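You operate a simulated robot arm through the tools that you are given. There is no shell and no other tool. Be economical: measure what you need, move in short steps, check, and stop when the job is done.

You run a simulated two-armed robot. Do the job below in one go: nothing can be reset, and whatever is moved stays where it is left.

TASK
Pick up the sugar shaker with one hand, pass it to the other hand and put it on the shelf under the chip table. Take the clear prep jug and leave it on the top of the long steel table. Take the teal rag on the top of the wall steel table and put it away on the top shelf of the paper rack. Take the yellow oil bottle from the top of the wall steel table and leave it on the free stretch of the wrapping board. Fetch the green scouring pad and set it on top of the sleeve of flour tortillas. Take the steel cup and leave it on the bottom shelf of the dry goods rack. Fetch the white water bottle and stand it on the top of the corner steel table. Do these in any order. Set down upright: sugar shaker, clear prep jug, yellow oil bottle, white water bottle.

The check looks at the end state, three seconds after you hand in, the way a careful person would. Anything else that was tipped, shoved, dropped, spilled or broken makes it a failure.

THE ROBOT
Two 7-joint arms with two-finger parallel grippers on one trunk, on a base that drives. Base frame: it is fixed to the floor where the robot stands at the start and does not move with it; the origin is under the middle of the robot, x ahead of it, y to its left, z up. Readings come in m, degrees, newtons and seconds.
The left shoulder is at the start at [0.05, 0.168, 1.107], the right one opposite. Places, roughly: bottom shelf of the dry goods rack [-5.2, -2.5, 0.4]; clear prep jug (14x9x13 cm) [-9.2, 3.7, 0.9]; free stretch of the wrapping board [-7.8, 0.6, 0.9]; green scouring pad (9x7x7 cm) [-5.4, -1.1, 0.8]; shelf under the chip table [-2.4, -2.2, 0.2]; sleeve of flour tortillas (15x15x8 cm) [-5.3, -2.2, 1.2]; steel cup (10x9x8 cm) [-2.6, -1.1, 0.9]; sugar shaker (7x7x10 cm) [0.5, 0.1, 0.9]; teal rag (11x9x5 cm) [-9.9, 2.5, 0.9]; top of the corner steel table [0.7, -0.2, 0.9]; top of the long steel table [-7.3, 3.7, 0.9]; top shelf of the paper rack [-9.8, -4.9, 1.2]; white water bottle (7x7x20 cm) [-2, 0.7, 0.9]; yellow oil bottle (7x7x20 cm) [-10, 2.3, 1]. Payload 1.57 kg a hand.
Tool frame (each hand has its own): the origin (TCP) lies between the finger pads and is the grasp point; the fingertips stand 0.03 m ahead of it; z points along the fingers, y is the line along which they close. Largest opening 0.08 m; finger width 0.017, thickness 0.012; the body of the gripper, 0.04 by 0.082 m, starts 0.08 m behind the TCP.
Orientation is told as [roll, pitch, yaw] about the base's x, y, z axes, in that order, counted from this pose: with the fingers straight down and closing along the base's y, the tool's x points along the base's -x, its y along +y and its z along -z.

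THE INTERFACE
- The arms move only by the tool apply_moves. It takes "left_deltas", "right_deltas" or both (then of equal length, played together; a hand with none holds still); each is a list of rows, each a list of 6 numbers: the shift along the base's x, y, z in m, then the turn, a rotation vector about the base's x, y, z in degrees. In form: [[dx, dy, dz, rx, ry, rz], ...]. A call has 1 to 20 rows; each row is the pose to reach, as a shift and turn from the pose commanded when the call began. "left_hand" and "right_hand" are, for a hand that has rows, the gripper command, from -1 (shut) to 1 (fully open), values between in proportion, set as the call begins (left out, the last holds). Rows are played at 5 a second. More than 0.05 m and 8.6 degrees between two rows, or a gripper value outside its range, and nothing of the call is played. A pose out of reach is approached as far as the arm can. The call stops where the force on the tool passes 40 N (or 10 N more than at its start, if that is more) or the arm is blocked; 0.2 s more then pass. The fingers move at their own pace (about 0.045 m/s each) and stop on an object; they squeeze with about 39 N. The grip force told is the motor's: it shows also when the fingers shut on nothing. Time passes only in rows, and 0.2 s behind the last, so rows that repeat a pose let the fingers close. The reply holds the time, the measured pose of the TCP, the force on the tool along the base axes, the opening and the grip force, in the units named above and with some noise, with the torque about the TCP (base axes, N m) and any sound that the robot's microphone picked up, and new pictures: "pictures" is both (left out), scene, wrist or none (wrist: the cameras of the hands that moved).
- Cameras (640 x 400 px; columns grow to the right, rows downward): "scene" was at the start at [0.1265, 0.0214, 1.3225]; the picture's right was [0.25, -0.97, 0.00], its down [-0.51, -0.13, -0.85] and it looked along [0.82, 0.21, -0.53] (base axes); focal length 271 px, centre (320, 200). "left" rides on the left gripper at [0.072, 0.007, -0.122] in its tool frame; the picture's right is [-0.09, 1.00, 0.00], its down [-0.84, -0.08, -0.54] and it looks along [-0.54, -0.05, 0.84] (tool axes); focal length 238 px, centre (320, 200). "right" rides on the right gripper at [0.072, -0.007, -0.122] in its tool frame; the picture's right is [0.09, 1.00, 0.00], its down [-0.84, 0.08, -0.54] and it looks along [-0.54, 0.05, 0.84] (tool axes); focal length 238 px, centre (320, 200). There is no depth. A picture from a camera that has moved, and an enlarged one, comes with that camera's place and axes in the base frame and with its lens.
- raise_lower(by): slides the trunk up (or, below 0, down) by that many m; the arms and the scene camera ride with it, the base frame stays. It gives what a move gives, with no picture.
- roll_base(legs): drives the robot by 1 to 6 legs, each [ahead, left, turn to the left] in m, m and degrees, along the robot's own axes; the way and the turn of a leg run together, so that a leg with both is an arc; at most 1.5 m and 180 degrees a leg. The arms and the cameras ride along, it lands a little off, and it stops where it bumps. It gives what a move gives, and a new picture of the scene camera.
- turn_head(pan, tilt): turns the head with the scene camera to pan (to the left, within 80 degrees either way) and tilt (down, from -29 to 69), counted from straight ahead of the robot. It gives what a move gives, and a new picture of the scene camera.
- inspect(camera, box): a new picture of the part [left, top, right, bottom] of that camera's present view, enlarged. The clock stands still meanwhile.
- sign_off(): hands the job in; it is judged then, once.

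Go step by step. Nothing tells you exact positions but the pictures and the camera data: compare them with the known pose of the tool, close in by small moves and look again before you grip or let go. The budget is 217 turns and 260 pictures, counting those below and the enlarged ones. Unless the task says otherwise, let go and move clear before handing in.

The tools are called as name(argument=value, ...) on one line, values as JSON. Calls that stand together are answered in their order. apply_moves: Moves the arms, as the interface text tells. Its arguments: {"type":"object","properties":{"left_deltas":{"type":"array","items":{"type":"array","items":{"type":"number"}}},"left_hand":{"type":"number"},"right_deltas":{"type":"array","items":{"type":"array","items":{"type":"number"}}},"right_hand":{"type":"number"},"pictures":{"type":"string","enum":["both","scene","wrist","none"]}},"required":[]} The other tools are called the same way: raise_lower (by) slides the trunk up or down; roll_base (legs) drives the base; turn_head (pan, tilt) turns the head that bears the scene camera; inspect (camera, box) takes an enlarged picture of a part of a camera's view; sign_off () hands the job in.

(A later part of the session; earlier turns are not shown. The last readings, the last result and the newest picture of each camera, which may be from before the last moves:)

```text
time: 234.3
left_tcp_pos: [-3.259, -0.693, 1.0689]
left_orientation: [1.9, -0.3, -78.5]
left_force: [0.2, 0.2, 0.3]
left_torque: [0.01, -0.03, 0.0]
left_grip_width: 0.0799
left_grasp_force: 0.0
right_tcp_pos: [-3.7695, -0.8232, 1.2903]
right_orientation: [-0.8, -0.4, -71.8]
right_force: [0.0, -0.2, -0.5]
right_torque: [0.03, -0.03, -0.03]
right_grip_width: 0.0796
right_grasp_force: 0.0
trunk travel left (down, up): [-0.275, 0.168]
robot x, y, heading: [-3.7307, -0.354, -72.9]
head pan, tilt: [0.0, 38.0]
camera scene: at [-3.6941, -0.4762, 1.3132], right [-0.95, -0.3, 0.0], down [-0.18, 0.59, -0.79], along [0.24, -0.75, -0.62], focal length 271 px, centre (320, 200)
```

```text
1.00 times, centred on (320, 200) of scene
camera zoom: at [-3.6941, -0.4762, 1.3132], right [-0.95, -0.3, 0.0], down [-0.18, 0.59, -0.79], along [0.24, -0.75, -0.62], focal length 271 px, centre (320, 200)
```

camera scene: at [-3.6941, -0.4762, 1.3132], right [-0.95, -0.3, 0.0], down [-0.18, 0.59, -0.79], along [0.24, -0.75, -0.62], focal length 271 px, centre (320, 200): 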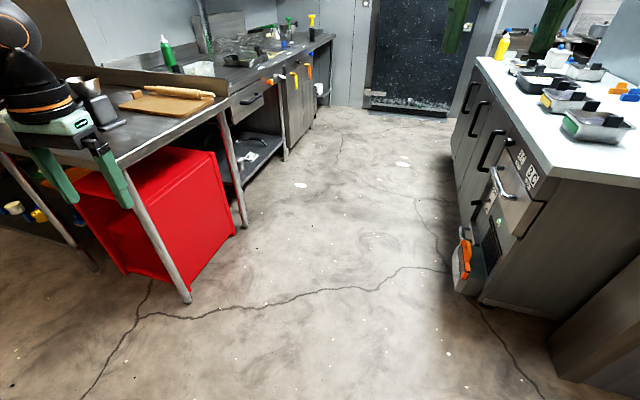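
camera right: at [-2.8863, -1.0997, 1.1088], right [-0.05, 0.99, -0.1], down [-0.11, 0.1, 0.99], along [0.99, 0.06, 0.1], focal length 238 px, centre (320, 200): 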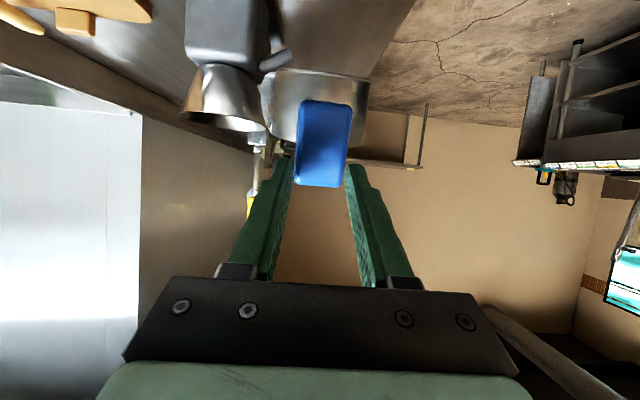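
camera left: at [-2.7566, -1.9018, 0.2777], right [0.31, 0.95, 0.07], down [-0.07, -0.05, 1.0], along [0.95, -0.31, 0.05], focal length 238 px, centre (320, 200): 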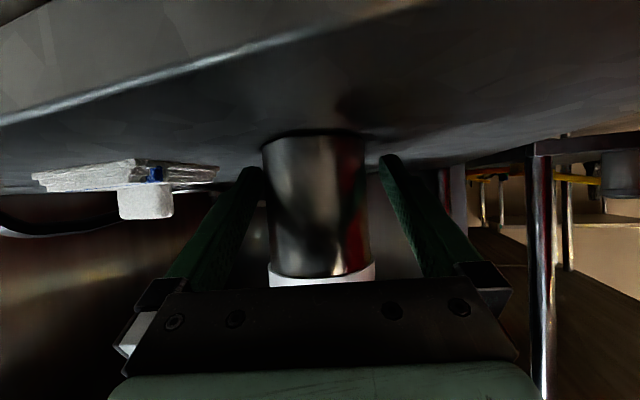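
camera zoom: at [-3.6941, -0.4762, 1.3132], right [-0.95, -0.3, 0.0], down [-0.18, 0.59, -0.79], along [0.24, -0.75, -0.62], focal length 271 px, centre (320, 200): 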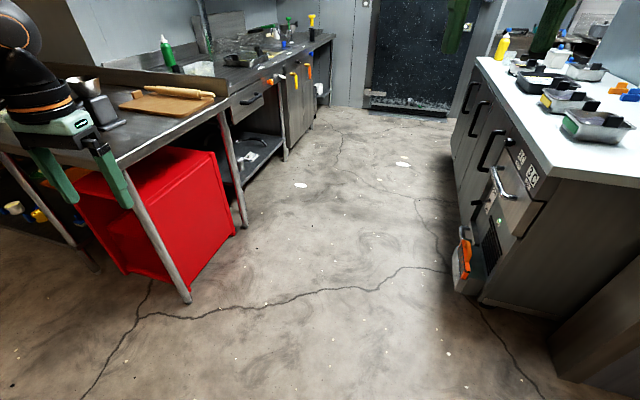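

I zoom on the parts of this view that are hardest to read.

inspect(camera="scene", box=[60, 60, 320, 310])

inspect(camera="scene", box=[400, 180, 640, 400])

turn_head(pan=0, tilt=69)

```text
1.60 times, centred on (190, 185) of scene
camera zoom: at [-3.6941, -0.4762, 1.3132], right [-0.95, -0.3, 0.0], down [-0.18, 0.59, -0.79], along [0.24, -0.75, -0.62], focal length 434 px, centre (528, 224)
```

zoom: 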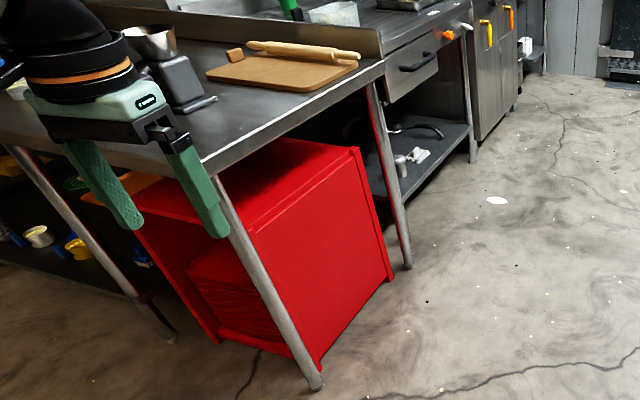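

```text
1.82 times, centred on (520, 290) of scene
camera zoom: at [-3.6941, -0.4762, 1.3132], right [-0.95, -0.3, 0.0], down [-0.18, 0.59, -0.79], along [0.24, -0.75, -0.62], focal length 494 px, centre (-44, 36)
```

zoom: 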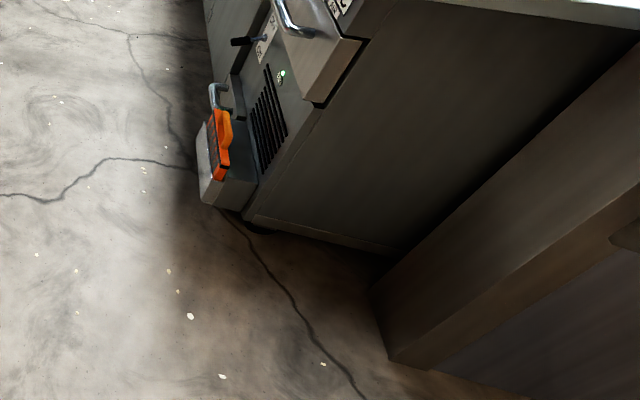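

```text
time: 235.3
left_tcp_pos: [-3.2595, -0.6929, 1.0683]
left_orientation: [2.0, -0.4, -78.4]
left_force: [-0.6, 0.1, 1.1]
left_torque: [0.0, 0.0, -0.01]
left_grip_width: 0.0801
left_grasp_force: 0.0
right_tcp_pos: [-3.7682, -0.8234, 1.2911]
right_orientation: [-1.0, -0.4, -71.9]
right_force: [-0.7, -0.4, -0.8]
right_torque: [0.01, 0.0, 0.03]
right_grip_width: 0.0801
right_grasp_force: 0.0
trunk travel left (down, up): [-0.275, 0.168]
robot x, y, heading: [-3.7279, -0.353, -72.7]
head pan, tilt: [0.0, 68.8]
camera scene: at [-3.7031, -0.4472, 1.2741], right [-0.95, -0.3, 0.0], down [-0.28, 0.89, -0.36], along [0.11, -0.35, -0.93], focal length 271 px, centre (320, 200)
```

scene: 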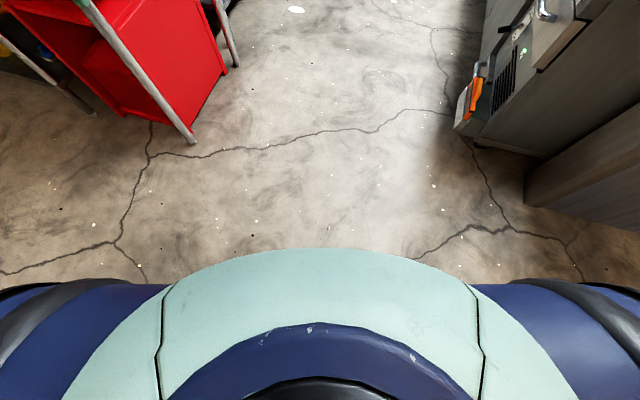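

Still nothing. I never saw the spot where I stood last, so I look west now.

turn_head(pan=0, tilt=35)

roll_base(legs=[[0, 0, -107]])

roll_base(legs=[[0, 0, -80]])

```text
time: 236.3
left_tcp_pos: [-3.2581, -0.695, 1.069]
left_orientation: [2.1, -0.3, -78.5]
left_force: [-0.2, 0.4, 1.8]
left_torque: [0.02, 0.01, 0.06]
left_grip_width: 0.0801
left_grasp_force: 0.0
right_tcp_pos: [-3.7696, -0.8233, 1.2898]
right_orientation: [-0.9, -0.5, -71.9]
right_force: [-0.7, 0.4, 0.7]
right_torque: [0.02, -0.02, -0.02]
right_grip_width: 0.08
right_grasp_force: 0.1
trunk travel left (down, up): [-0.275, 0.168]
robot x, y, heading: [-3.7329, -0.3562, -72.9]
head pan, tilt: [0.0, 35.0]
camera scene: at [-3.6935, -0.4778, 1.3177], right [-0.95, -0.3, 0.0], down [-0.17, 0.55, -0.82], along [0.24, -0.78, -0.57], focal length 271 px, centre (320, 200)
```

scene: 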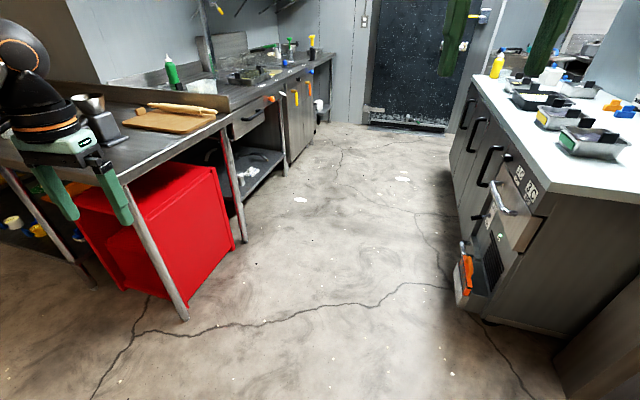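

```text
time: 241.2
left_tcp_pos: [-4.2012, -0.696, 1.0693]
left_orientation: [2.0, -0.3, 173.0]
left_force: [0.5, -0.8, -0.1]
left_torque: [0.01, 0.02, -0.04]
left_grip_width: 0.08
left_grasp_force: 0.1
right_tcp_pos: [-4.1644, -0.1709, 1.2906]
right_orientation: [-0.9, -0.4, 179.8]
right_force: [0.0, -0.3, 0.0]
right_torque: [0.02, 0.02, -0.02]
right_grip_width: 0.0797
right_grasp_force: 0.0
trunk travel left (down, up): [-0.275, 0.168]
robot x, y, heading: [-3.7341, -0.3532, 179.0]
head pan, tilt: [0.0, 35.0]
camera scene: at [-3.8598, -0.3533, 1.3178], right [0.02, 1.0, 0.0], down [0.57, -0.01, -0.82], along [-0.82, 0.01, -0.57], focal length 271 px, centre (320, 200)
```

scene: 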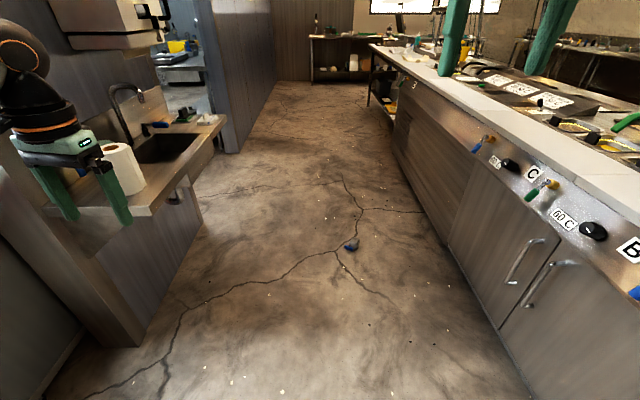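

```text
time: 245.0
left_tcp_pos: [-4.1547, 0.0449, 1.0682]
left_orientation: [2.0, -0.2, 93.7]
left_force: [0.1, -0.6, -0.2]
left_torque: [-0.01, 0.01, -0.01]
left_grip_width: 0.0803
left_grasp_force: 0.1
right_tcp_pos: [-3.6316, 0.1033, 1.2902]
right_orientation: [-0.9, -0.4, 100.4]
right_force: [0.0, 0.6, 0.4]
right_torque: [-0.03, 0.02, -0.01]
right_grip_width: 0.0801
right_grasp_force: 0.1
trunk travel left (down, up): [-0.275, 0.168]
robot x, y, heading: [-3.7346, -0.3526, 99.4]
head pan, tilt: [0.0, 35.0]
camera scene: at [-3.7531, -0.2293, 1.3178], right [0.99, 0.17, 0.0], down [0.1, -0.57, -0.82], along [-0.14, 0.81, -0.57], focal length 271 px, centre (320, 200)
```

scene: 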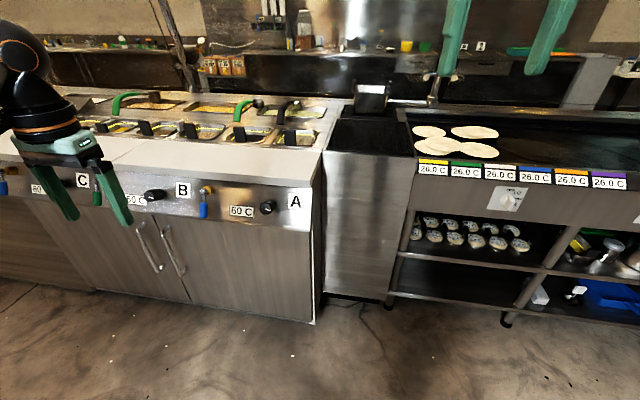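

There it is: the cup with the blue handle lies on the floor at about (-5.15, -0.14). I drive nearer to see how it lies.

turn_head(pan=0, tilt=55)

roll_base(legs=[[0, 0, 80.6], [0.85, 0, 0]])

inspect(camera="scene", box=[280, 100, 480, 240])

```text
time: 245.9
left_tcp_pos: [-4.1544, 0.0455, 1.0695]
left_orientation: [2.0, -0.3, 93.7]
left_force: [0.5, -0.3, 0.0]
left_torque: [-0.02, 0.02, 0.03]
left_grip_width: 0.0801
left_grasp_force: 0.0
right_tcp_pos: [-3.6312, 0.1047, 1.2914]
right_orientation: [-0.9, -0.4, 100.4]
right_force: [0.2, -0.5, 0.0]
right_torque: [0.01, 0.0, -0.03]
right_grip_width: 0.0799
right_grasp_force: 0.1
trunk travel left (down, up): [-0.275, 0.168]
robot x, y, heading: [-3.7327, -0.3525, 99.7]
head pan, tilt: [0.0, 55.0]
camera scene: at [-3.7505, -0.2451, 1.2896], right [0.99, 0.17, 0.0], down [0.14, -0.81, -0.57], along [-0.1, 0.57, -0.82], focal length 271 px, centre (320, 200)
```

scene: 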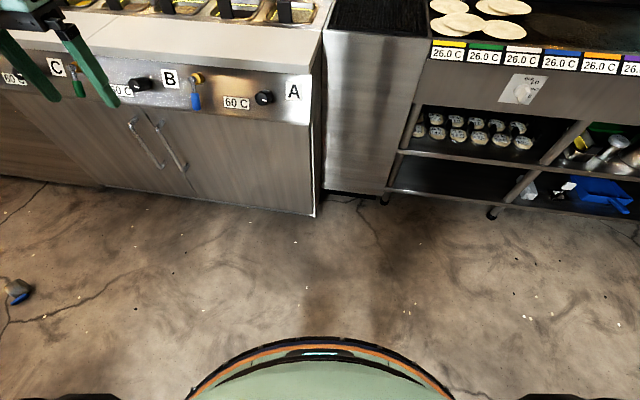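

```text
time: 253.8
left_tcp_pos: [-5.0259, -0.7222, 1.0687]
left_orientation: [2.0, -0.3, 174.5]
left_force: [0.2, -0.5, -0.5]
left_torque: [-0.01, 0.01, 0.0]
left_grip_width: 0.0801
left_grasp_force: 0.0
right_tcp_pos: [-5.0011, -0.1974, 1.2909]
right_orientation: [-0.9, -0.4, -178.7]
right_force: [-0.2, -0.3, -0.2]
right_torque: [-0.04, 0.01, -0.02]
right_grip_width: 0.0799
right_grasp_force: 0.1
trunk travel left (down, up): [-0.275, 0.168]
robot x, y, heading: [-4.5638, -0.3676, -179.5]
head pan, tilt: [0.0, 55.0]
camera scene: at [-4.6775, -0.3709, 1.2895], right [-0.01, 1.0, 0.0], down [0.82, 0.01, -0.57], along [-0.57, -0.01, -0.82], focal length 271 px, centre (320, 200)
```

scene: 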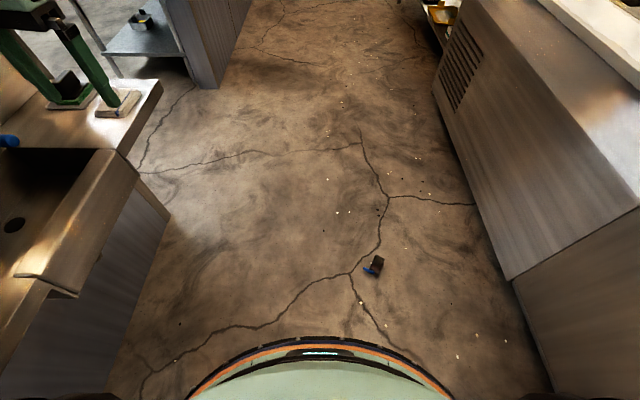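

```text
2.86 times, centred on (380, 170) of scene
camera zoom: at [-4.6775, -0.3709, 1.2895], right [-0.01, 1.0, 0.0], down [0.82, 0.01, -0.57], along [-0.57, -0.01, -0.82], focal length 776 px, centre (149, 286)
```

zoom: 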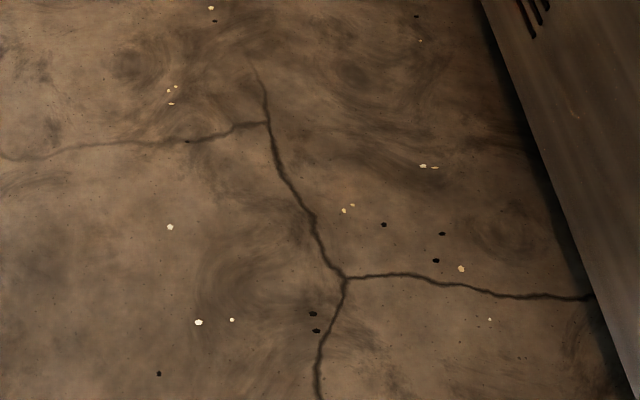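

inspect(camera="scene", box=[330, 225, 420, 305])

```text
5.00 times, centred on (375, 265) of scene
camera zoom: at [-4.6775, -0.3709, 1.2895], right [-0.01, 1.0, 0.0], down [0.82, 0.01, -0.57], along [-0.57, -0.01, -0.82], focal length 1357 px, centre (45, -125)
```

zoom: 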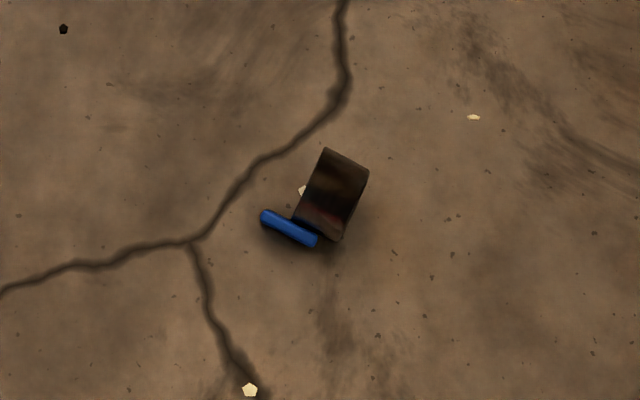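

The cup lies on its side, with its handle plate upright and about 3 cm of it sticking out past the rim. I can pinch that tab from above with the right hand if the robot stands close beside it, so I place the base first.

roll_base(legs=[[0.236, -0.214, 0], [0, 0, 63.1]])

turn_head(pan=-60, tilt=65)

```text
time: 258.7
left_tcp_pos: [-4.6911, -0.7311, 1.0684]
left_orientation: [2.0, -0.4, -122.3]
left_force: [-0.4, 0.4, -0.2]
left_torque: [-0.01, -0.02, 0.0]
left_grip_width: 0.0799
left_grasp_force: 0.1
right_tcp_pos: [-5.1492, -0.4714, 1.2914]
right_orientation: [-0.9, -0.4, -115.8]
right_force: [0.6, 0.0, -0.2]
right_torque: [0.02, -0.01, 0.01]
right_grip_width: 0.0799
right_grasp_force: 0.0
trunk travel left (down, up): [-0.275, 0.168]
robot x, y, heading: [-4.798, -0.1601, -116.7]
head pan, tilt: [0.0, 55.0]
camera scene: at [-4.8476, -0.2608, 1.2895], right [-0.89, 0.45, 0.0], down [0.37, 0.73, -0.57], along [-0.26, -0.51, -0.82], focal length 271 px, centre (320, 200)
```

scene: 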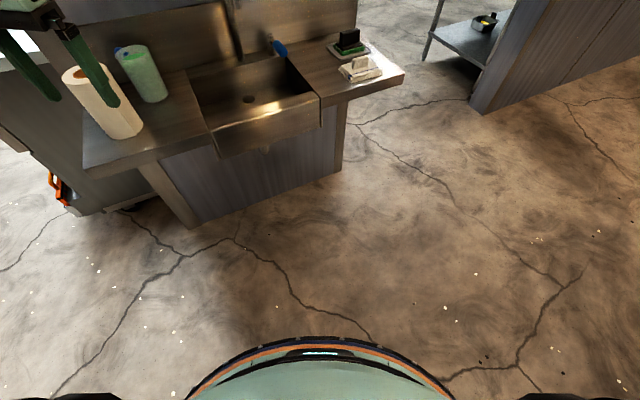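

```text
time: 260.0
left_tcp_pos: [-4.6914, -0.7314, 1.069]
left_orientation: [2.0, -0.3, -122.4]
left_force: [0.3, 0.1, 0.1]
left_torque: [-0.02, -0.01, 0.0]
left_grip_width: 0.0799
left_grasp_force: 0.1
right_tcp_pos: [-5.1488, -0.4705, 1.291]
right_orientation: [-0.9, -0.4, -115.8]
right_force: [-0.4, 0.0, 0.1]
right_torque: [-0.02, 0.0, 0.0]
right_grip_width: 0.0799
right_grasp_force: 0.1
trunk travel left (down, up): [-0.275, 0.168]
robot x, y, heading: [-4.7962, -0.1618, -116.7]
head pan, tilt: [-60.0, 65.0]
camera scene: at [-4.8761, -0.2, 1.2779], right [-0.06, 1.0, 0.0], down [0.9, 0.06, -0.42], along [-0.42, -0.03, -0.91], focal length 271 px, centre (320, 200)
```

scene: 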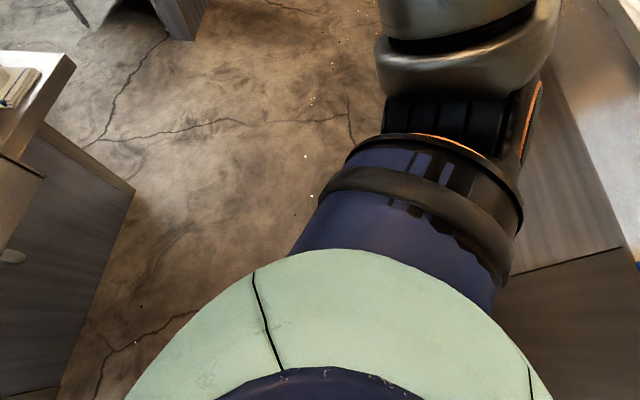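

My own shoulder hides the cup from the head camera, so I use the wrist camera. I lower the trunk and bring the right hand low in front first.

raise_lower(by=-0.275)

apply_moves(right_deltas=[[-0.01, 0.008, -0.045, 0, 0, 0], [-0.02, 0.016, -0.09, 0, 0, 0], [-0.03, 0.024, -0.135, 0, 0, 0], [-0.04, 0.032, -0.18, 0, 0, 0], [-0.05, 0.04, -0.225, 0, 0, 0], [-0.06, 0.05, -0.27, 0, 0, 0], [-0.07, 0.06, -0.315, 0, 0, 0], [-0.08, 0.07, -0.36, 0, 0, 0], [-0.09, 0.08, -0.405, 0, 0, 0], [-0.1, 0.09, -0.45, 0, 0, 0], [-0.113, 0.096, -0.49, 0, 0, 0], [-0.113, 0.096, -0.516, 0, 0, 0], [-0.113, 0.096, -0.516, 0, 0, 0]], right_hand=1, pictures="wrist")

```text
time: 262.8
left_tcp_pos: [-4.6926, -0.7319, 0.7936]
left_orientation: [2.0, -0.3, -122.4]
left_force: [-0.1, 0.0, 1.2]
left_torque: [-0.03, -0.02, 0.02]
left_grip_width: 0.0801
left_grasp_force: 0.1
right_tcp_pos: [-5.1494, -0.4713, 1.0147]
right_orientation: [-0.9, -0.4, -115.8]
right_force: [-0.6, -0.4, 1.1]
right_torque: [-0.01, -0.02, 0.01]
right_grip_width: 0.0799
right_grasp_force: 0.0
trunk travel left (down, up): [0.0, 0.443]
robot x, y, heading: [-4.7994, -0.1559, -116.4]
head pan, tilt: [-60.0, 65.0]
```

```text
time: 265.6
left_tcp_pos: [-4.6917, -0.7305, 0.794]
left_orientation: [1.9, -0.3, -122.5]
left_force: [-0.4, 0.0, -0.1]
left_torque: [0.02, 0.0, -0.01]
left_grip_width: 0.0799
left_grasp_force: 0.0
right_tcp_pos: [-5.2624, -0.3751, 0.5017]
right_orientation: [-1.0, -0.4, -115.7]
right_force: [0.0, 0.1, 0.6]
right_torque: [0.03, 0.01, 0.02]
right_grip_width: 0.0805
right_grasp_force: 0.0
trunk travel left (down, up): [0.0, 0.443]
robot x, y, heading: [-4.797, -0.1571, -116.2]
head pan, tilt: [-60.0, 65.0]
camera right: at [-5.2353, -0.3066, 0.6232], right [0.94, -0.35, -0.02], down [-0.28, -0.79, 0.55], along [-0.2, -0.51, -0.84], focal length 238 px, centre (320, 200)
```

right: 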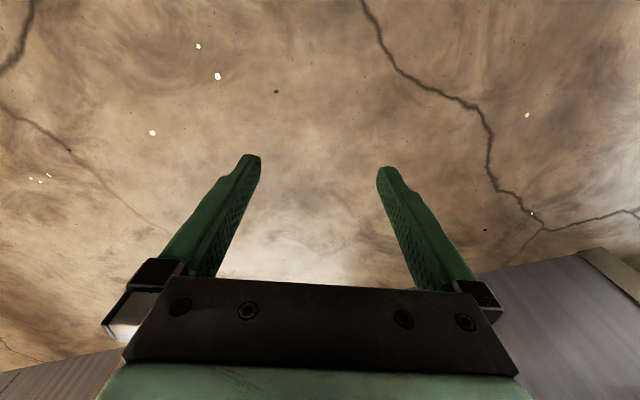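

The cup is just out of view toward the robot. I bring the hand back and down a little.

apply_moves(right_deltas=[[0.014, 0.029, -0.03, 0, 0, 0], [0.028, 0.058, -0.06, 0, 0, 0], [0.042, 0.087, -0.09, 0, 0, 0], [0.056, 0.116, -0.12, 0, 0, 0], [0.072, 0.145, -0.14, 0, 0, 0], [0.072, 0.145, -0.14, 0, 0, 0]], pictures="wrist")

```text
time: 267.0
left_tcp_pos: [-4.6923, -0.732, 0.7939]
left_orientation: [2.1, -0.3, -122.4]
left_force: [-0.1, 0.3, -0.6]
left_torque: [0.01, -0.03, 0.03]
left_grip_width: 0.0799
left_grasp_force: 0.1
right_tcp_pos: [-5.1919, -0.2308, 0.3587]
right_orientation: [-0.9, -0.5, -115.8]
right_force: [-1.3, -0.2, -0.3]
right_torque: [-0.02, -0.04, 0.03]
right_grip_width: 0.0801
right_grasp_force: 0.1
trunk travel left (down, up): [0.0, 0.443]
robot x, y, heading: [-4.7961, -0.1589, -116.3]
head pan, tilt: [-60.0, 65.0]
camera right: at [-5.1641, -0.1624, 0.4782], right [0.94, -0.35, -0.02], down [-0.28, -0.79, 0.55], along [-0.2, -0.51, -0.84], focal length 238 px, centre (320, 200)
```

right: 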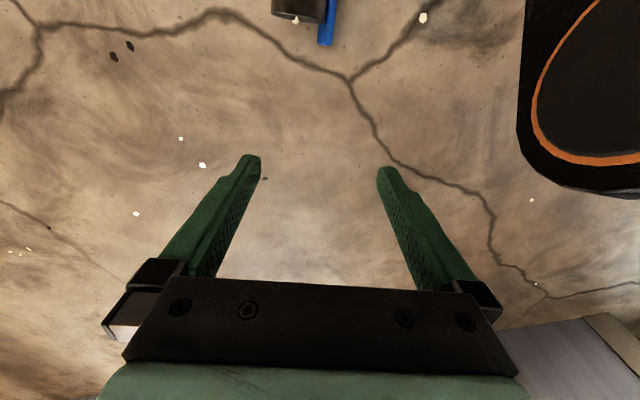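

The handle tab's free end is at about (-5.162, -0.163). I move over it, tilting the hand slightly forward for reach.

apply_moves(right_deltas=[[0.007, 0.016, -0.04, -1.8, 0.9, 0], [0.014, 0.032, -0.08, -3.6, 1.7, 0], [0.021, 0.047, -0.12, -5.4, 2.6, 0], [0.028, 0.063, -0.16, -7.2, 3.5, 0], [0.036, 0.079, -0.195, -9, 4.35, 0], [0.036, 0.079, -0.195, -9, 4.35, 0]], pictures="wrist")

```text
time: 268.0
left_tcp_pos: [-4.6923, -0.7316, 0.7936]
left_orientation: [2.0, -0.2, -122.3]
left_force: [0.5, 0.3, 0.4]
left_torque: [0.01, -0.01, 0.01]
left_grip_width: 0.08
left_grasp_force: 0.0
right_tcp_pos: [-5.1267, -0.1806, 0.1954]
right_orientation: [-0.3, -5.1, -105.4]
right_force: [-12.4, 2.6, -3.8]
right_torque: [-0.32, -0.87, 0.24]
right_grip_width: 0.0688
right_grasp_force: 0.1
right hand out of reach, approached as far as the arm can: row 5
trunk travel left (down, up): [0.0, 0.443]
robot x, y, heading: [-4.7954, -0.158, -116.5]
head pan, tilt: [-60.0, 65.0]
stopped in row 5 (right hand): the force on the tool passed its limit (the readings are from after the stop); the commanded pose is now the measured one
camera right: at [-5.1112, -0.0991, 0.3094], right [0.98, -0.18, -0.02], down [-0.13, -0.78, 0.61], along [-0.12, -0.6, -0.79], focal length 238 px, centre (320, 200)
```

right: 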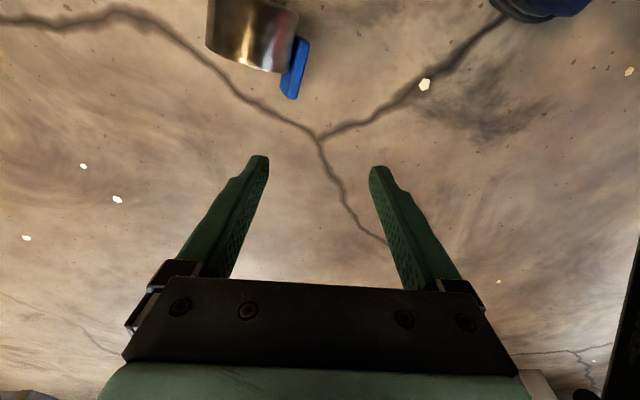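

The finger touched my own base, so the hand is too near it here. I lift the hand away, then go round to the cup's other side, where the tab lies tangentially to the base with more room.

apply_moves(right_deltas=[[-0.03, 0.01, 0.03, 0, 0, 0], [-0.05, -0.01, 0.07, 0, 0, 0], [-0.07, -0.04, 0.11, 0, 0, 0], [-0.09, -0.07, 0.14, 0, 0, 0], [-0.1, -0.1, 0.17, 0, 0, 0], [-0.1, -0.13, 0.2, 0, 0, 0], [-0.1, -0.16, 0.24, 0, 0, 0], [-0.09, -0.19, 0.28, 0, 0, 0], [-0.08, -0.22, 0.32, 0, 0, 0], [-0.07, -0.24, 0.36, 0, 0, 0], [-0.06, -0.25, 0.4, 0, 0, 0]], right_hand=1, pictures="none")

roll_base(legs=[[0, 0, -89.9], [-0.178, 0.358, 0], [0.528, 0.16, 0]])

```text
refused: row 3 steps farther than a row can; nothing moved
```

```text
time: 277.1
left_tcp_pos: [-5.9214, -0.5376, 0.794]
left_orientation: [2.0, -0.3, 145.7]
left_force: [-1.1, 1.0, -0.1]
left_torque: [-0.02, -0.02, -0.02]
left_grip_width: 0.08
left_grasp_force: 0.0
right_tcp_pos: [-5.3576, -0.124, 0.1951]
right_orientation: [0.1, -5.2, 162.6]
right_force: [5.5, 17.9, 0.5]
right_torque: [-1.63, 0.49, 0.29]
right_grip_width: 0.0628
right_grasp_force: 0.1
trunk travel left (down, up): [0.0, 0.443]
robot x, y, heading: [-5.3496, -0.4499, 151.8]
head pan, tilt: [-60.0, 65.0]
camera scene: at [-5.3841, -0.3714, 1.0029], right [1.0, 0.03, 0.0], down [0.03, -0.91, -0.42], along [-0.01, 0.42, -0.91], focal length 271 px, centre (320, 200)
```

scene: 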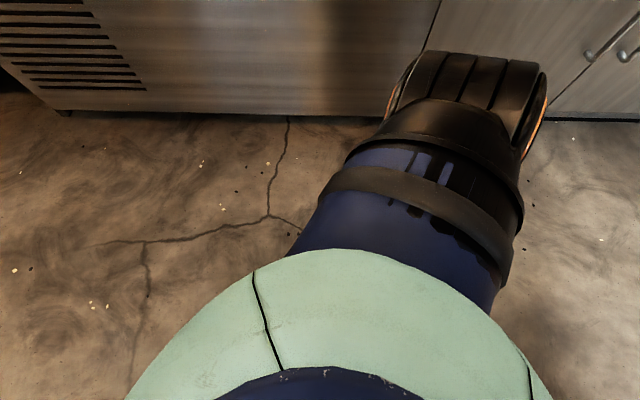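

The hand stayed low but passed well above the cup; no harm done. I now move it outward off the base, up, and turn it 80° to suit the tab.

apply_moves(right_deltas=[[0.018, 0.035, 0, 0, 0, 0], [0.035, 0.068, 0.02, 0, 0, 0], [0.05, 0.075, 0.06, 0, 0, 0], [0.065, 0.08, 0.1, 0, 0, 8], [0.08, 0.085, 0.14, 0, 0, 16], [0.095, 0.09, 0.18, 0, 0, 24], [0.11, 0.091, 0.205, 0, 0, 32], [0.1186, 0.091, 0.205, 0, 0, 40], [0.1186, 0.091, 0.205, 0, 0, 48], [0.1186, 0.091, 0.205, 0, 0, 56], [0.1186, 0.091, 0.205, 0, 0, 64], [0.1186, 0.091, 0.205, 0, 0, 72], [0.1186, 0.091, 0.205, 0, 0, 80], [0.1186, 0.091, 0.205, 0, 0, 80]], right_hand=1, pictures="wrist")

```text
time: 280.1
left_tcp_pos: [-5.9227, -0.5378, 0.7933]
left_orientation: [2.0, -0.3, 145.7]
left_force: [-0.1, 0.9, 0.2]
left_torque: [-0.05, -0.03, 0.0]
left_grip_width: 0.0799
left_grasp_force: 0.0
right_tcp_pos: [-5.2913, -0.019, 0.4069]
right_orientation: [0.4, -5.1, -117.4]
right_force: [0.5, 0.7, -0.7]
right_torque: [-0.01, 0.02, 0.03]
right_grip_width: 0.08
right_grasp_force: 0.0
right hand out of reach, approached as far as the arm can: row 12, 13, 14
trunk travel left (down, up): [0.0, 0.443]
robot x, y, heading: [-5.3491, -0.4528, 151.4]
head pan, tilt: [-60.0, 65.0]
camera right: at [-5.2594, 0.0594, 0.5207], right [0.93, -0.38, 0.0], down [-0.3, -0.73, 0.62], along [-0.23, -0.57, -0.79], focal length 238 px, centre (320, 200)
```

right: 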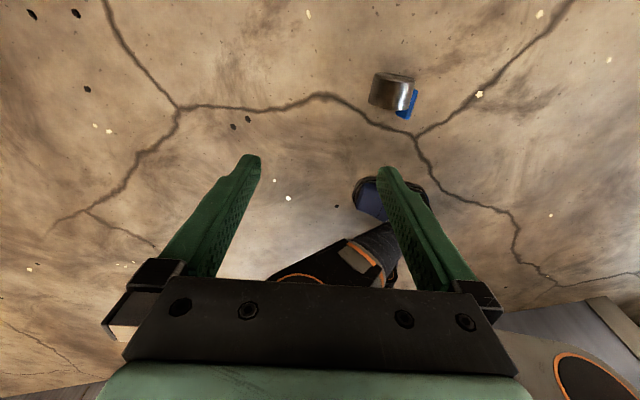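

The wrist view shows the cup well now, with the tab end again near (-5.16, -0.16). I move over the tab.

apply_moves(right_deltas=[[0.023, -0.021, -0.033, 0.7, -0.4, 0], [0.046, -0.043, -0.066, 1.5, -0.8, 0], [0.069, -0.064, -0.1, 2.2, -1.1, 0], [0.092, -0.086, -0.133, 2.9, -1.5, 0], [0.115, -0.107, -0.166, 3.6, -1.9, 0], [0.137, -0.129, -0.2, 4.4, -2.3, 0], [0.137, -0.129, -0.2, 4.4, -2.3, 0]], pictures="wrist")

```text
time: 281.7
left_tcp_pos: [-5.9216, -0.536, 0.7936]
left_orientation: [2.0, -0.3, 145.6]
left_force: [0.8, 0.3, 0.2]
left_torque: [0.01, 0.01, 0.01]
left_grip_width: 0.0797
left_grasp_force: 0.1
right_tcp_pos: [-5.2922, -0.0323, 0.3865]
right_orientation: [0.1, -0.1, -117.3]
right_force: [-0.4, -0.5, 0.2]
right_torque: [0.01, 0.01, -0.02]
right_grip_width: 0.08
right_grasp_force: 0.2
right hand out of reach, approached as far as the arm can: row 1, 2, 3, 4, 5, 6, 7
trunk travel left (down, up): [0.0, 0.443]
robot x, y, heading: [-5.347, -0.4462, 151.7]
head pan, tilt: [-60.0, 65.0]
camera right: at [-5.2655, 0.0356, 0.5067], right [0.93, -0.38, 0.0], down [-0.32, -0.78, 0.54], along [-0.2, -0.51, -0.84], focal length 238 px, centre (320, 200)
```

right: 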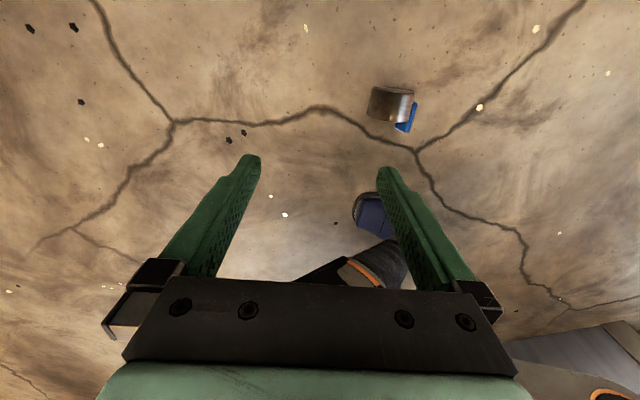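

A joint limit stops that sideways motion. I test whether the hand can go straight down where it is, since the base can make up the rest.

apply_moves(right_deltas=[[0, 0, -0.04, 0, 0, 0], [0, 0, -0.08, 0, 0, 0], [0, 0, -0.12, 0, 0, 0], [0, 0, -0.16, 0, 0, 0], [0, 0, -0.2, 0, 0, 0], [0, 0, -0.24, 0, 0, 0], [0, 0, -0.28, 0, 0, 0], [0, 0, -0.31, 0, 0, 0]], pictures="wrist")

```text
time: 283.5
left_tcp_pos: [-5.9216, -0.5365, 0.7928]
left_orientation: [2.1, -0.3, 145.8]
left_force: [0.2, 0.5, -0.3]
left_torque: [-0.02, 0.01, 0.01]
left_grip_width: 0.08
left_grasp_force: 0.0
right_tcp_pos: [-5.2883, -0.0165, 0.3785]
right_orientation: [0.2, -0.3, -117.4]
right_force: [0.8, 0.1, -0.7]
right_torque: [0.03, 0.01, -0.02]
right_grip_width: 0.0801
right_grasp_force: 0.1
right hand out of reach, approached as far as the arm can: row 1, 2, 3, 4, 5, 6, 7, 8
trunk travel left (down, up): [0.0, 0.443]
robot x, y, heading: [-5.3439, -0.4518, 151.8]
head pan, tilt: [-60.0, 65.0]
camera right: at [-5.2614, 0.0521, 0.5009], right [0.93, -0.38, 0.0], down [-0.32, -0.78, 0.55], along [-0.2, -0.51, -0.84], focal length 238 px, centre (320, 200)
```

right: 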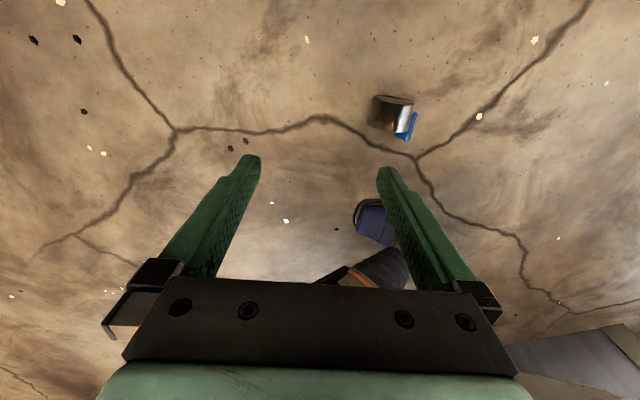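

The wrist cannot hold that turn so low. A better way is to clamp the lying cup across its two ends from above with the hand turned 45°, so I turn the base for that.

roll_base(legs=[[-0.083, -0.017, 0], [0, 0, -43.2]])

```text
time: 286.6
left_tcp_pos: [-5.7397, -0.137, 0.7941]
left_orientation: [1.9, -0.3, 101.6]
left_force: [0.7, 0.0, -1.3]
left_torque: [0.01, 0.01, -0.03]
left_grip_width: 0.0799
left_grasp_force: 0.1
right_tcp_pos: [-4.9216, -0.2044, 0.3803]
right_orientation: [0.1, -0.2, -161.4]
right_force: [0.9, 0.4, 0.1]
right_torque: [0.0, -0.05, 0.0]
right_grip_width: 0.0801
right_grasp_force: 0.0
trunk travel left (down, up): [0.0, 0.443]
robot x, y, heading: [-5.2672, -0.4729, 107.6]
head pan, tilt: [-60.0, 65.0]
camera scene: at [-5.2376, -0.3928, 1.0029], right [0.74, -0.67, 0.0], down [-0.61, -0.67, -0.42], along [0.29, 0.31, -0.91], focal length 271 px, centre (320, 200)
```

scene: 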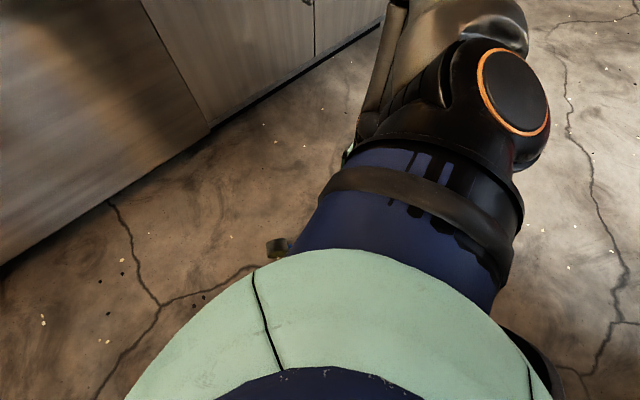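

The cup is ahead to the right, within reach. I bring the right hand over it, turned so the fingers close along the cup's axis.

apply_moves(right_deltas=[[-0.032, 0.013, -0.01, 0, 0, -5.6], [-0.065, 0.027, -0.02, 0, 0, -11.2], [-0.097, 0.04, -0.03, 0, 0, -16.9], [-0.129, 0.053, -0.04, 0, 0, -22.5], [-0.161, 0.067, -0.05, 0, 0, -28.1], [-0.194, 0.08, -0.06, 0, 0, -33.8], [-0.226, 0.094, -0.07, 0, 0, -39.4], [-0.258, 0.107, -0.08, 0, 0, -45], [-0.258, 0.107, -0.08, 0, 0, -45]], right_hand=1, pictures="wrist")

```text
time: 288.6
left_tcp_pos: [-5.7389, -0.1374, 0.7948]
left_orientation: [2.0, -0.4, 101.6]
left_force: [-0.2, 0.6, 0.4]
left_torque: [0.01, -0.02, 0.01]
left_grip_width: 0.08
left_grasp_force: 0.1
right_tcp_pos: [-5.1028, -0.0934, 0.4443]
right_orientation: [0.2, -0.2, 153.6]
right_force: [0.5, 0.2, -0.2]
right_torque: [0.0, 0.0, 0.0]
right_grip_width: 0.0802
right_grasp_force: 0.1
right hand out of reach, approached as far as the arm can: row 1, 2, 3, 4, 5, 6, 7, 8, 9
trunk travel left (down, up): [0.0, 0.443]
robot x, y, heading: [-5.2678, -0.4737, 107.7]
head pan, tilt: [-60.0, 65.0]
camera right: at [-5.0354, -0.1192, 0.5654], right [-0.36, -0.93, 0.0], down [-0.78, 0.3, 0.55], along [-0.51, 0.2, -0.84], focal length 238 px, centre (320, 200)
```

right: 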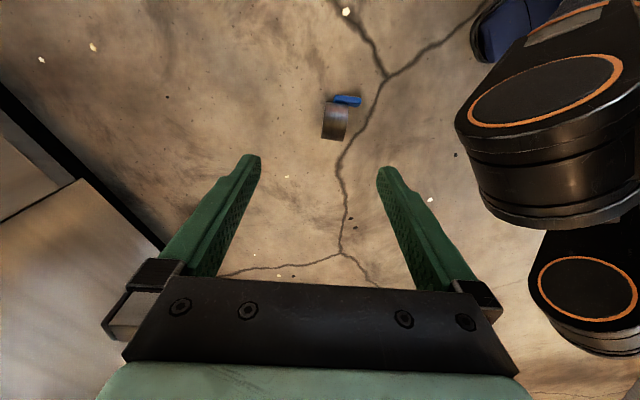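

The attitude is right. I try to go on toward the cup and down from here.

apply_moves(right_deltas=[[-0.02, 0, -0.03, 0, 0, 0], [-0.04, 0, -0.06, 0, 0, 0], [-0.06, 0, -0.09, 0, 0, 0], [-0.077, 0, -0.12, 0, 0, 0], [-0.077, 0, -0.15, 0, 0, 0], [-0.077, 0, -0.15, 0, 0, 0]], pictures="none")

```text
time: 290.0
left_tcp_pos: [-5.7405, -0.137, 0.7937]
left_orientation: [2.0, -0.3, 101.7]
left_force: [-0.8, 0.6, 0.4]
left_torque: [-0.01, 0.03, 0.02]
left_grip_width: 0.0799
left_grasp_force: 0.0
right_tcp_pos: [-5.1128, -0.0962, 0.4493]
right_orientation: [0.3, -0.2, 153.6]
right_force: [0.7, -0.3, -0.5]
right_torque: [0.0, 0.01, 0.01]
right_grip_width: 0.0801
right_grasp_force: 0.0
right hand out of reach, approached as far as the arm can: row 1, 2, 3, 4, 5, 6
trunk travel left (down, up): [0.0, 0.443]
robot x, y, heading: [-5.266, -0.4705, 107.6]
head pan, tilt: [-60.0, 65.0]
```

This posture cannot go lower. I raise the hand, reduce its turn to 20° and turn the base to compensate.

apply_moves(right_deltas=[[-0.004, 0.014, 0.025, 0, 0, -5], [-0.008, 0.028, 0.05, 0, 0, -10], [-0.012, 0.042, 0.075, 0, 0, -15], [-0.016, 0.056, 0.1, 0, 0, -20], [-0.02, 0.07, 0.12, 0, 0, -26], [-0.024, 0.076, 0.14, 0, 0, -32], [-0.024, 0.076, 0.16, 0, 0, -38], [-0.024, 0.076, 0.16, 0, 0, -46], [-0.024, 0.076, 0.16, 0, 0, -46]], pictures="none")

turn_head(pan=-30, tilt=69)

roll_base(legs=[[0, 0, 26], [-0.119, -0.12, 0]])

```text
time: 292.0
left_tcp_pos: [-5.7404, -0.1377, 0.7946]
left_orientation: [1.9, -0.3, 101.6]
left_force: [0.3, 0.7, 0.5]
left_torque: [-0.02, -0.03, 0.02]
left_grip_width: 0.0802
left_grasp_force: 0.0
right_tcp_pos: [-5.1444, -0.0265, 0.6118]
right_orientation: [0.2, -0.2, 107.4]
right_force: [0.2, 0.2, 0.6]
right_torque: [0.0, 0.04, 0.01]
right_grip_width: 0.0797
right_grasp_force: 0.1
trunk travel left (down, up): [0.0, 0.443]
robot x, y, heading: [-5.2683, -0.4744, 107.7]
head pan, tilt: [-60.0, 65.0]
```

```text
time: 293.0
left_tcp_pos: [-5.7394, -0.1368, 0.7934]
left_orientation: [2.0, -0.3, 101.6]
left_force: [0.7, 1.5, 0.1]
left_torque: [-0.03, -0.01, 0.0]
left_grip_width: 0.0803
left_grasp_force: 0.1
right_tcp_pos: [-5.1432, -0.0275, 0.6126]
right_orientation: [0.1, -0.2, 107.6]
right_force: [0.4, -1.1, 0.5]
right_torque: [-0.02, 0.01, 0.01]
right_grip_width: 0.0799
right_grasp_force: 0.1
trunk travel left (down, up): [0.0, 0.443]
robot x, y, heading: [-5.2601, -0.4735, 107.7]
head pan, tilt: [-30.0, 68.8]
camera scene: at [-5.2665, -0.383, 0.9991], right [0.98, -0.22, 0.0], down [-0.2, -0.91, -0.36], along [0.08, 0.35, -0.93], focal length 271 px, centre (320, 200)
```

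scene: 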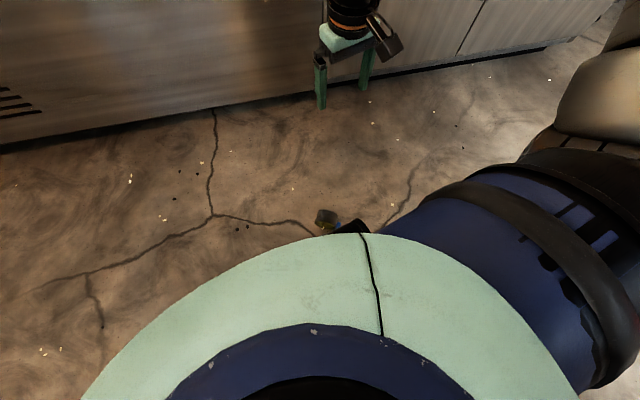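

```text
time: 295.7
left_tcp_pos: [-5.6741, -0.3802, 0.7938]
left_orientation: [2.0, -0.2, 127.0]
left_force: [0.2, -0.1, -0.1]
left_torque: [-0.02, 0.01, 0.03]
left_grip_width: 0.0801
left_grasp_force: 0.1
right_tcp_pos: [-5.1824, -0.0264, 0.6118]
right_orientation: [0.2, -0.2, 132.8]
right_force: [0.4, -0.4, -0.3]
right_torque: [0.01, 0.03, 0.02]
right_grip_width: 0.0801
right_grasp_force: 0.1
trunk travel left (down, up): [0.0, 0.443]
robot x, y, heading: [-5.1047, -0.4813, 132.7]
head pan, tilt: [-30.0, 68.8]
camera scene: at [-5.1414, -0.3995, 0.9991], right [0.97, 0.22, 0.0], down [0.21, -0.91, -0.36], along [-0.08, 0.35, -0.93], focal length 271 px, centre (320, 200)
```

scene: 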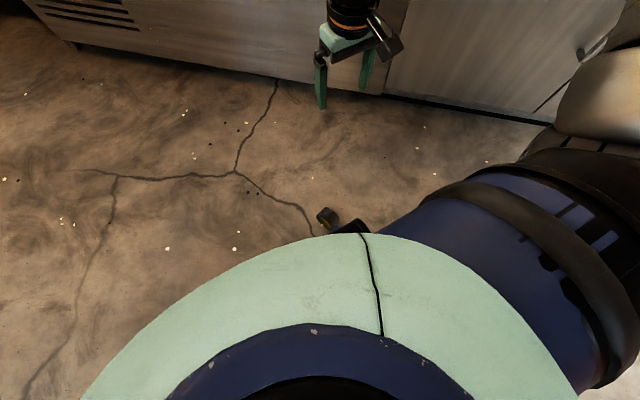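

The cup is where I want it relative to the base. I lower the right hand above it with a 21° turn.

apply_moves(right_deltas=[[0, 0, -0.04, 0, 0, 3], [0, 0, -0.08, 0, 0, 6], [0, 0, -0.12, 0, 0, 9], [0, 0, -0.16, 0, 0, 12], [0, -0.01, -0.2, 0, 0, 15], [0, -0.02, -0.24, 0, 0, 18], [0, -0.04, -0.28, 0, 0, 21], [0, -0.06, -0.32, 0, 0, 21], [0, -0.07, -0.36, 0, 0, 21], [0, -0.07, -0.36, 0, 0, 21]], right_hand=1, pictures="wrist")

```text
time: 297.9
left_tcp_pos: [-5.6739, -0.379, 0.7928]
left_orientation: [2.0, -0.3, 126.8]
left_force: [1.5, 0.6, -0.1]
left_torque: [0.02, -0.02, -0.02]
left_grip_width: 0.08
left_grasp_force: 0.1
right_tcp_pos: [-5.1244, -0.0578, 0.4463]
right_orientation: [0.2, -0.2, 153.8]
right_force: [-0.1, -0.9, 0.0]
right_torque: [-0.01, 0.0, -0.01]
right_grip_width: 0.08
right_grasp_force: 0.0
right hand out of reach, approached as far as the arm can: row 4, 5, 6, 7, 8, 9, 10
trunk travel left (down, up): [0.0, 0.443]
robot x, y, heading: [-5.0991, -0.4837, 132.9]
head pan, tilt: [-30.0, 68.8]
camera right: at [-5.0565, -0.0827, 0.5665], right [-0.36, -0.93, 0.0], down [-0.78, 0.3, 0.55], along [-0.51, 0.19, -0.84], focal length 238 px, centre (320, 200)
```

right: 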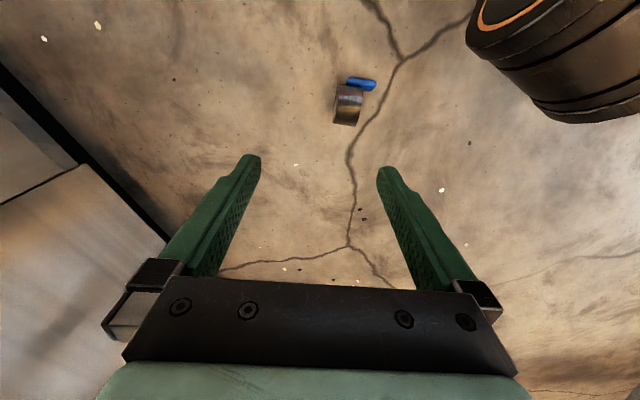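

The low zone works only with the hand in line with the robot. I take the turn out of the hand and put it into the base instead.

apply_moves(right_deltas=[[0, 0, 0.03, 0, 0, -5], [0, 0, 0.05, 0, 0, -10], [0, 0, 0.05, 0, 0, -15], [0, 0, 0.05, 0, 0, -21], [0, 0, 0.05, 0, 0, -21]], pictures="none")

roll_base(legs=[[0, 0, 20.7], [-0.027, -0.019, 0]])

```text
time: 299.1
left_tcp_pos: [-5.6738, -0.3798, 0.794]
left_orientation: [2.0, -0.2, 126.9]
left_force: [-0.3, -0.3, 1.1]
left_torque: [0.0, -0.01, 0.02]
left_grip_width: 0.0798
left_grasp_force: 0.0
right_tcp_pos: [-5.1175, -0.0562, 0.4981]
right_orientation: [0.2, -0.2, 132.9]
right_force: [0.7, 0.3, 0.0]
right_torque: [0.03, 0.03, 0.0]
right_grip_width: 0.0803
right_grasp_force: 0.1
trunk travel left (down, up): [0.0, 0.443]
robot x, y, heading: [-5.101, -0.4821, 132.8]
head pan, tilt: [-30.0, 68.8]
```

```text
time: 301.1
left_tcp_pos: [-5.6401, -0.587, 0.7942]
left_orientation: [2.0, -0.3, 148.0]
left_force: [0.7, -0.6, 0.9]
left_torque: [-0.02, 0.03, 0.02]
left_grip_width: 0.08
left_grasp_force: 0.1
right_tcp_pos: [-5.2372, -0.0841, 0.5004]
right_orientation: [0.1, -0.3, 154.1]
right_force: [0.7, 0.0, -0.9]
right_torque: [0.0, 0.01, 0.03]
right_grip_width: 0.0799
right_grasp_force: 0.0
trunk travel left (down, up): [0.0, 0.443]
robot x, y, heading: [-5.0644, -0.4797, 154.1]
head pan, tilt: [-30.0, 68.8]
camera scene: at [-5.1365, -0.4142, 0.9991], right [0.83, 0.56, 0.0], down [0.52, -0.77, -0.36], along [-0.2, 0.3, -0.93], focal length 271 px, centre (320, 200)
```

scene: 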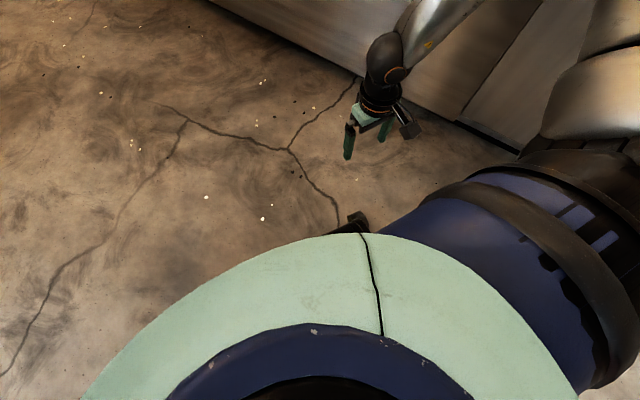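

Now I lower toward the cup in small steps.

apply_moves(right_deltas=[[0.01, -0.003, -0.04, 0, 0, 0], [0.022, -0.006, -0.08, 0, 0, 0], [0.034, -0.01, -0.12, 0, 0, 0], [0.046, -0.013, -0.16, 0, 0, 0], [0.057, -0.016, -0.2, 0, 0, 0], [0.057, -0.016, -0.24, 0, 0, 0], [0.057, -0.016, -0.27, 0, 0, 0], [0.057, -0.016, -0.27, 0, 0, 0]], right_hand=1, pictures="wrist")

```text
time: 302.9
left_tcp_pos: [-5.6407, -0.5884, 0.7935]
left_orientation: [2.0, -0.4, 148.0]
left_force: [0.7, 0.0, -0.2]
left_torque: [0.0, 0.02, 0.02]
left_grip_width: 0.0801
left_grasp_force: 0.1
right_tcp_pos: [-5.1635, -0.0541, 0.4191]
right_orientation: [0.3, -0.2, 154.1]
right_force: [-0.1, 0.0, -0.7]
right_torque: [0.01, 0.02, 0.04]
right_grip_width: 0.08
right_grasp_force: 0.0
right hand out of reach, approached as far as the arm can: row 2, 3, 4, 5, 6, 7, 8
trunk travel left (down, up): [0.0, 0.443]
robot x, y, heading: [-5.0672, -0.475, 154.0]
head pan, tilt: [-30.0, 68.8]
camera right: at [-5.0943, -0.0796, 0.5405], right [-0.35, -0.94, 0.0], down [-0.78, 0.3, 0.55], along [-0.51, 0.19, -0.84], focal length 238 px, centre (320, 200)
```

right: 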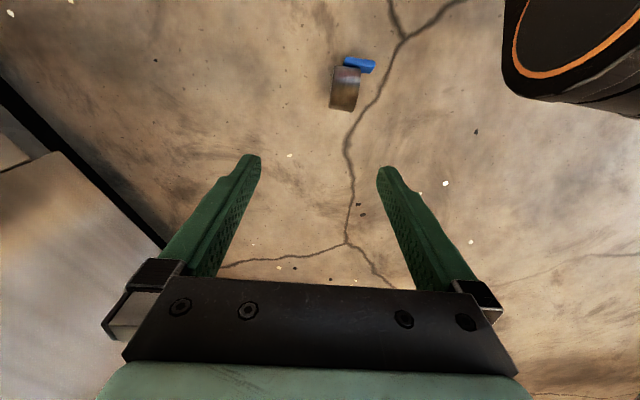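

The right arm has folded into a posture that cannot go lower, so I will use the left arm, which is fresh. I tuck the right hand up in front first.

apply_moves(right_deltas=[[-0.02, -0.01, 0.035, 0, 0, 0], [-0.04, -0.022, 0.07, 0, 0, 0], [-0.06, -0.034, 0.105, 0, 0, 0], [-0.08, -0.046, 0.14, 0, 0, 0], [-0.1, -0.058, 0.175, 0, 0, 0], [-0.12, -0.07, 0.21, 0, 0, 0], [-0.14, -0.08, 0.245, 0, 0, 0], [-0.16, -0.09, 0.28, 0, 0, 0], [-0.18, -0.1, 0.31, 0, 0, 0], [-0.197, -0.111, 0.34, 0, 0, 0]], pictures="none")

```text
time: 305.1
left_tcp_pos: [-5.6403, -0.5858, 0.7933]
left_orientation: [1.9, -0.2, 148.0]
left_force: [0.5, 0.1, -0.2]
left_torque: [-0.01, 0.01, -0.01]
left_grip_width: 0.0798
left_grasp_force: 0.0
right_tcp_pos: [-5.3639, -0.1688, 0.7655]
right_orientation: [0.2, -0.2, 153.9]
right_force: [0.1, 0.1, 0.1]
right_torque: [0.02, 0.01, 0.01]
right_grip_width: 0.08
right_grasp_force: 0.1
trunk travel left (down, up): [0.0, 0.443]
robot x, y, heading: [-5.072, -0.4782, 153.9]
head pan, tilt: [-30.0, 68.8]
```

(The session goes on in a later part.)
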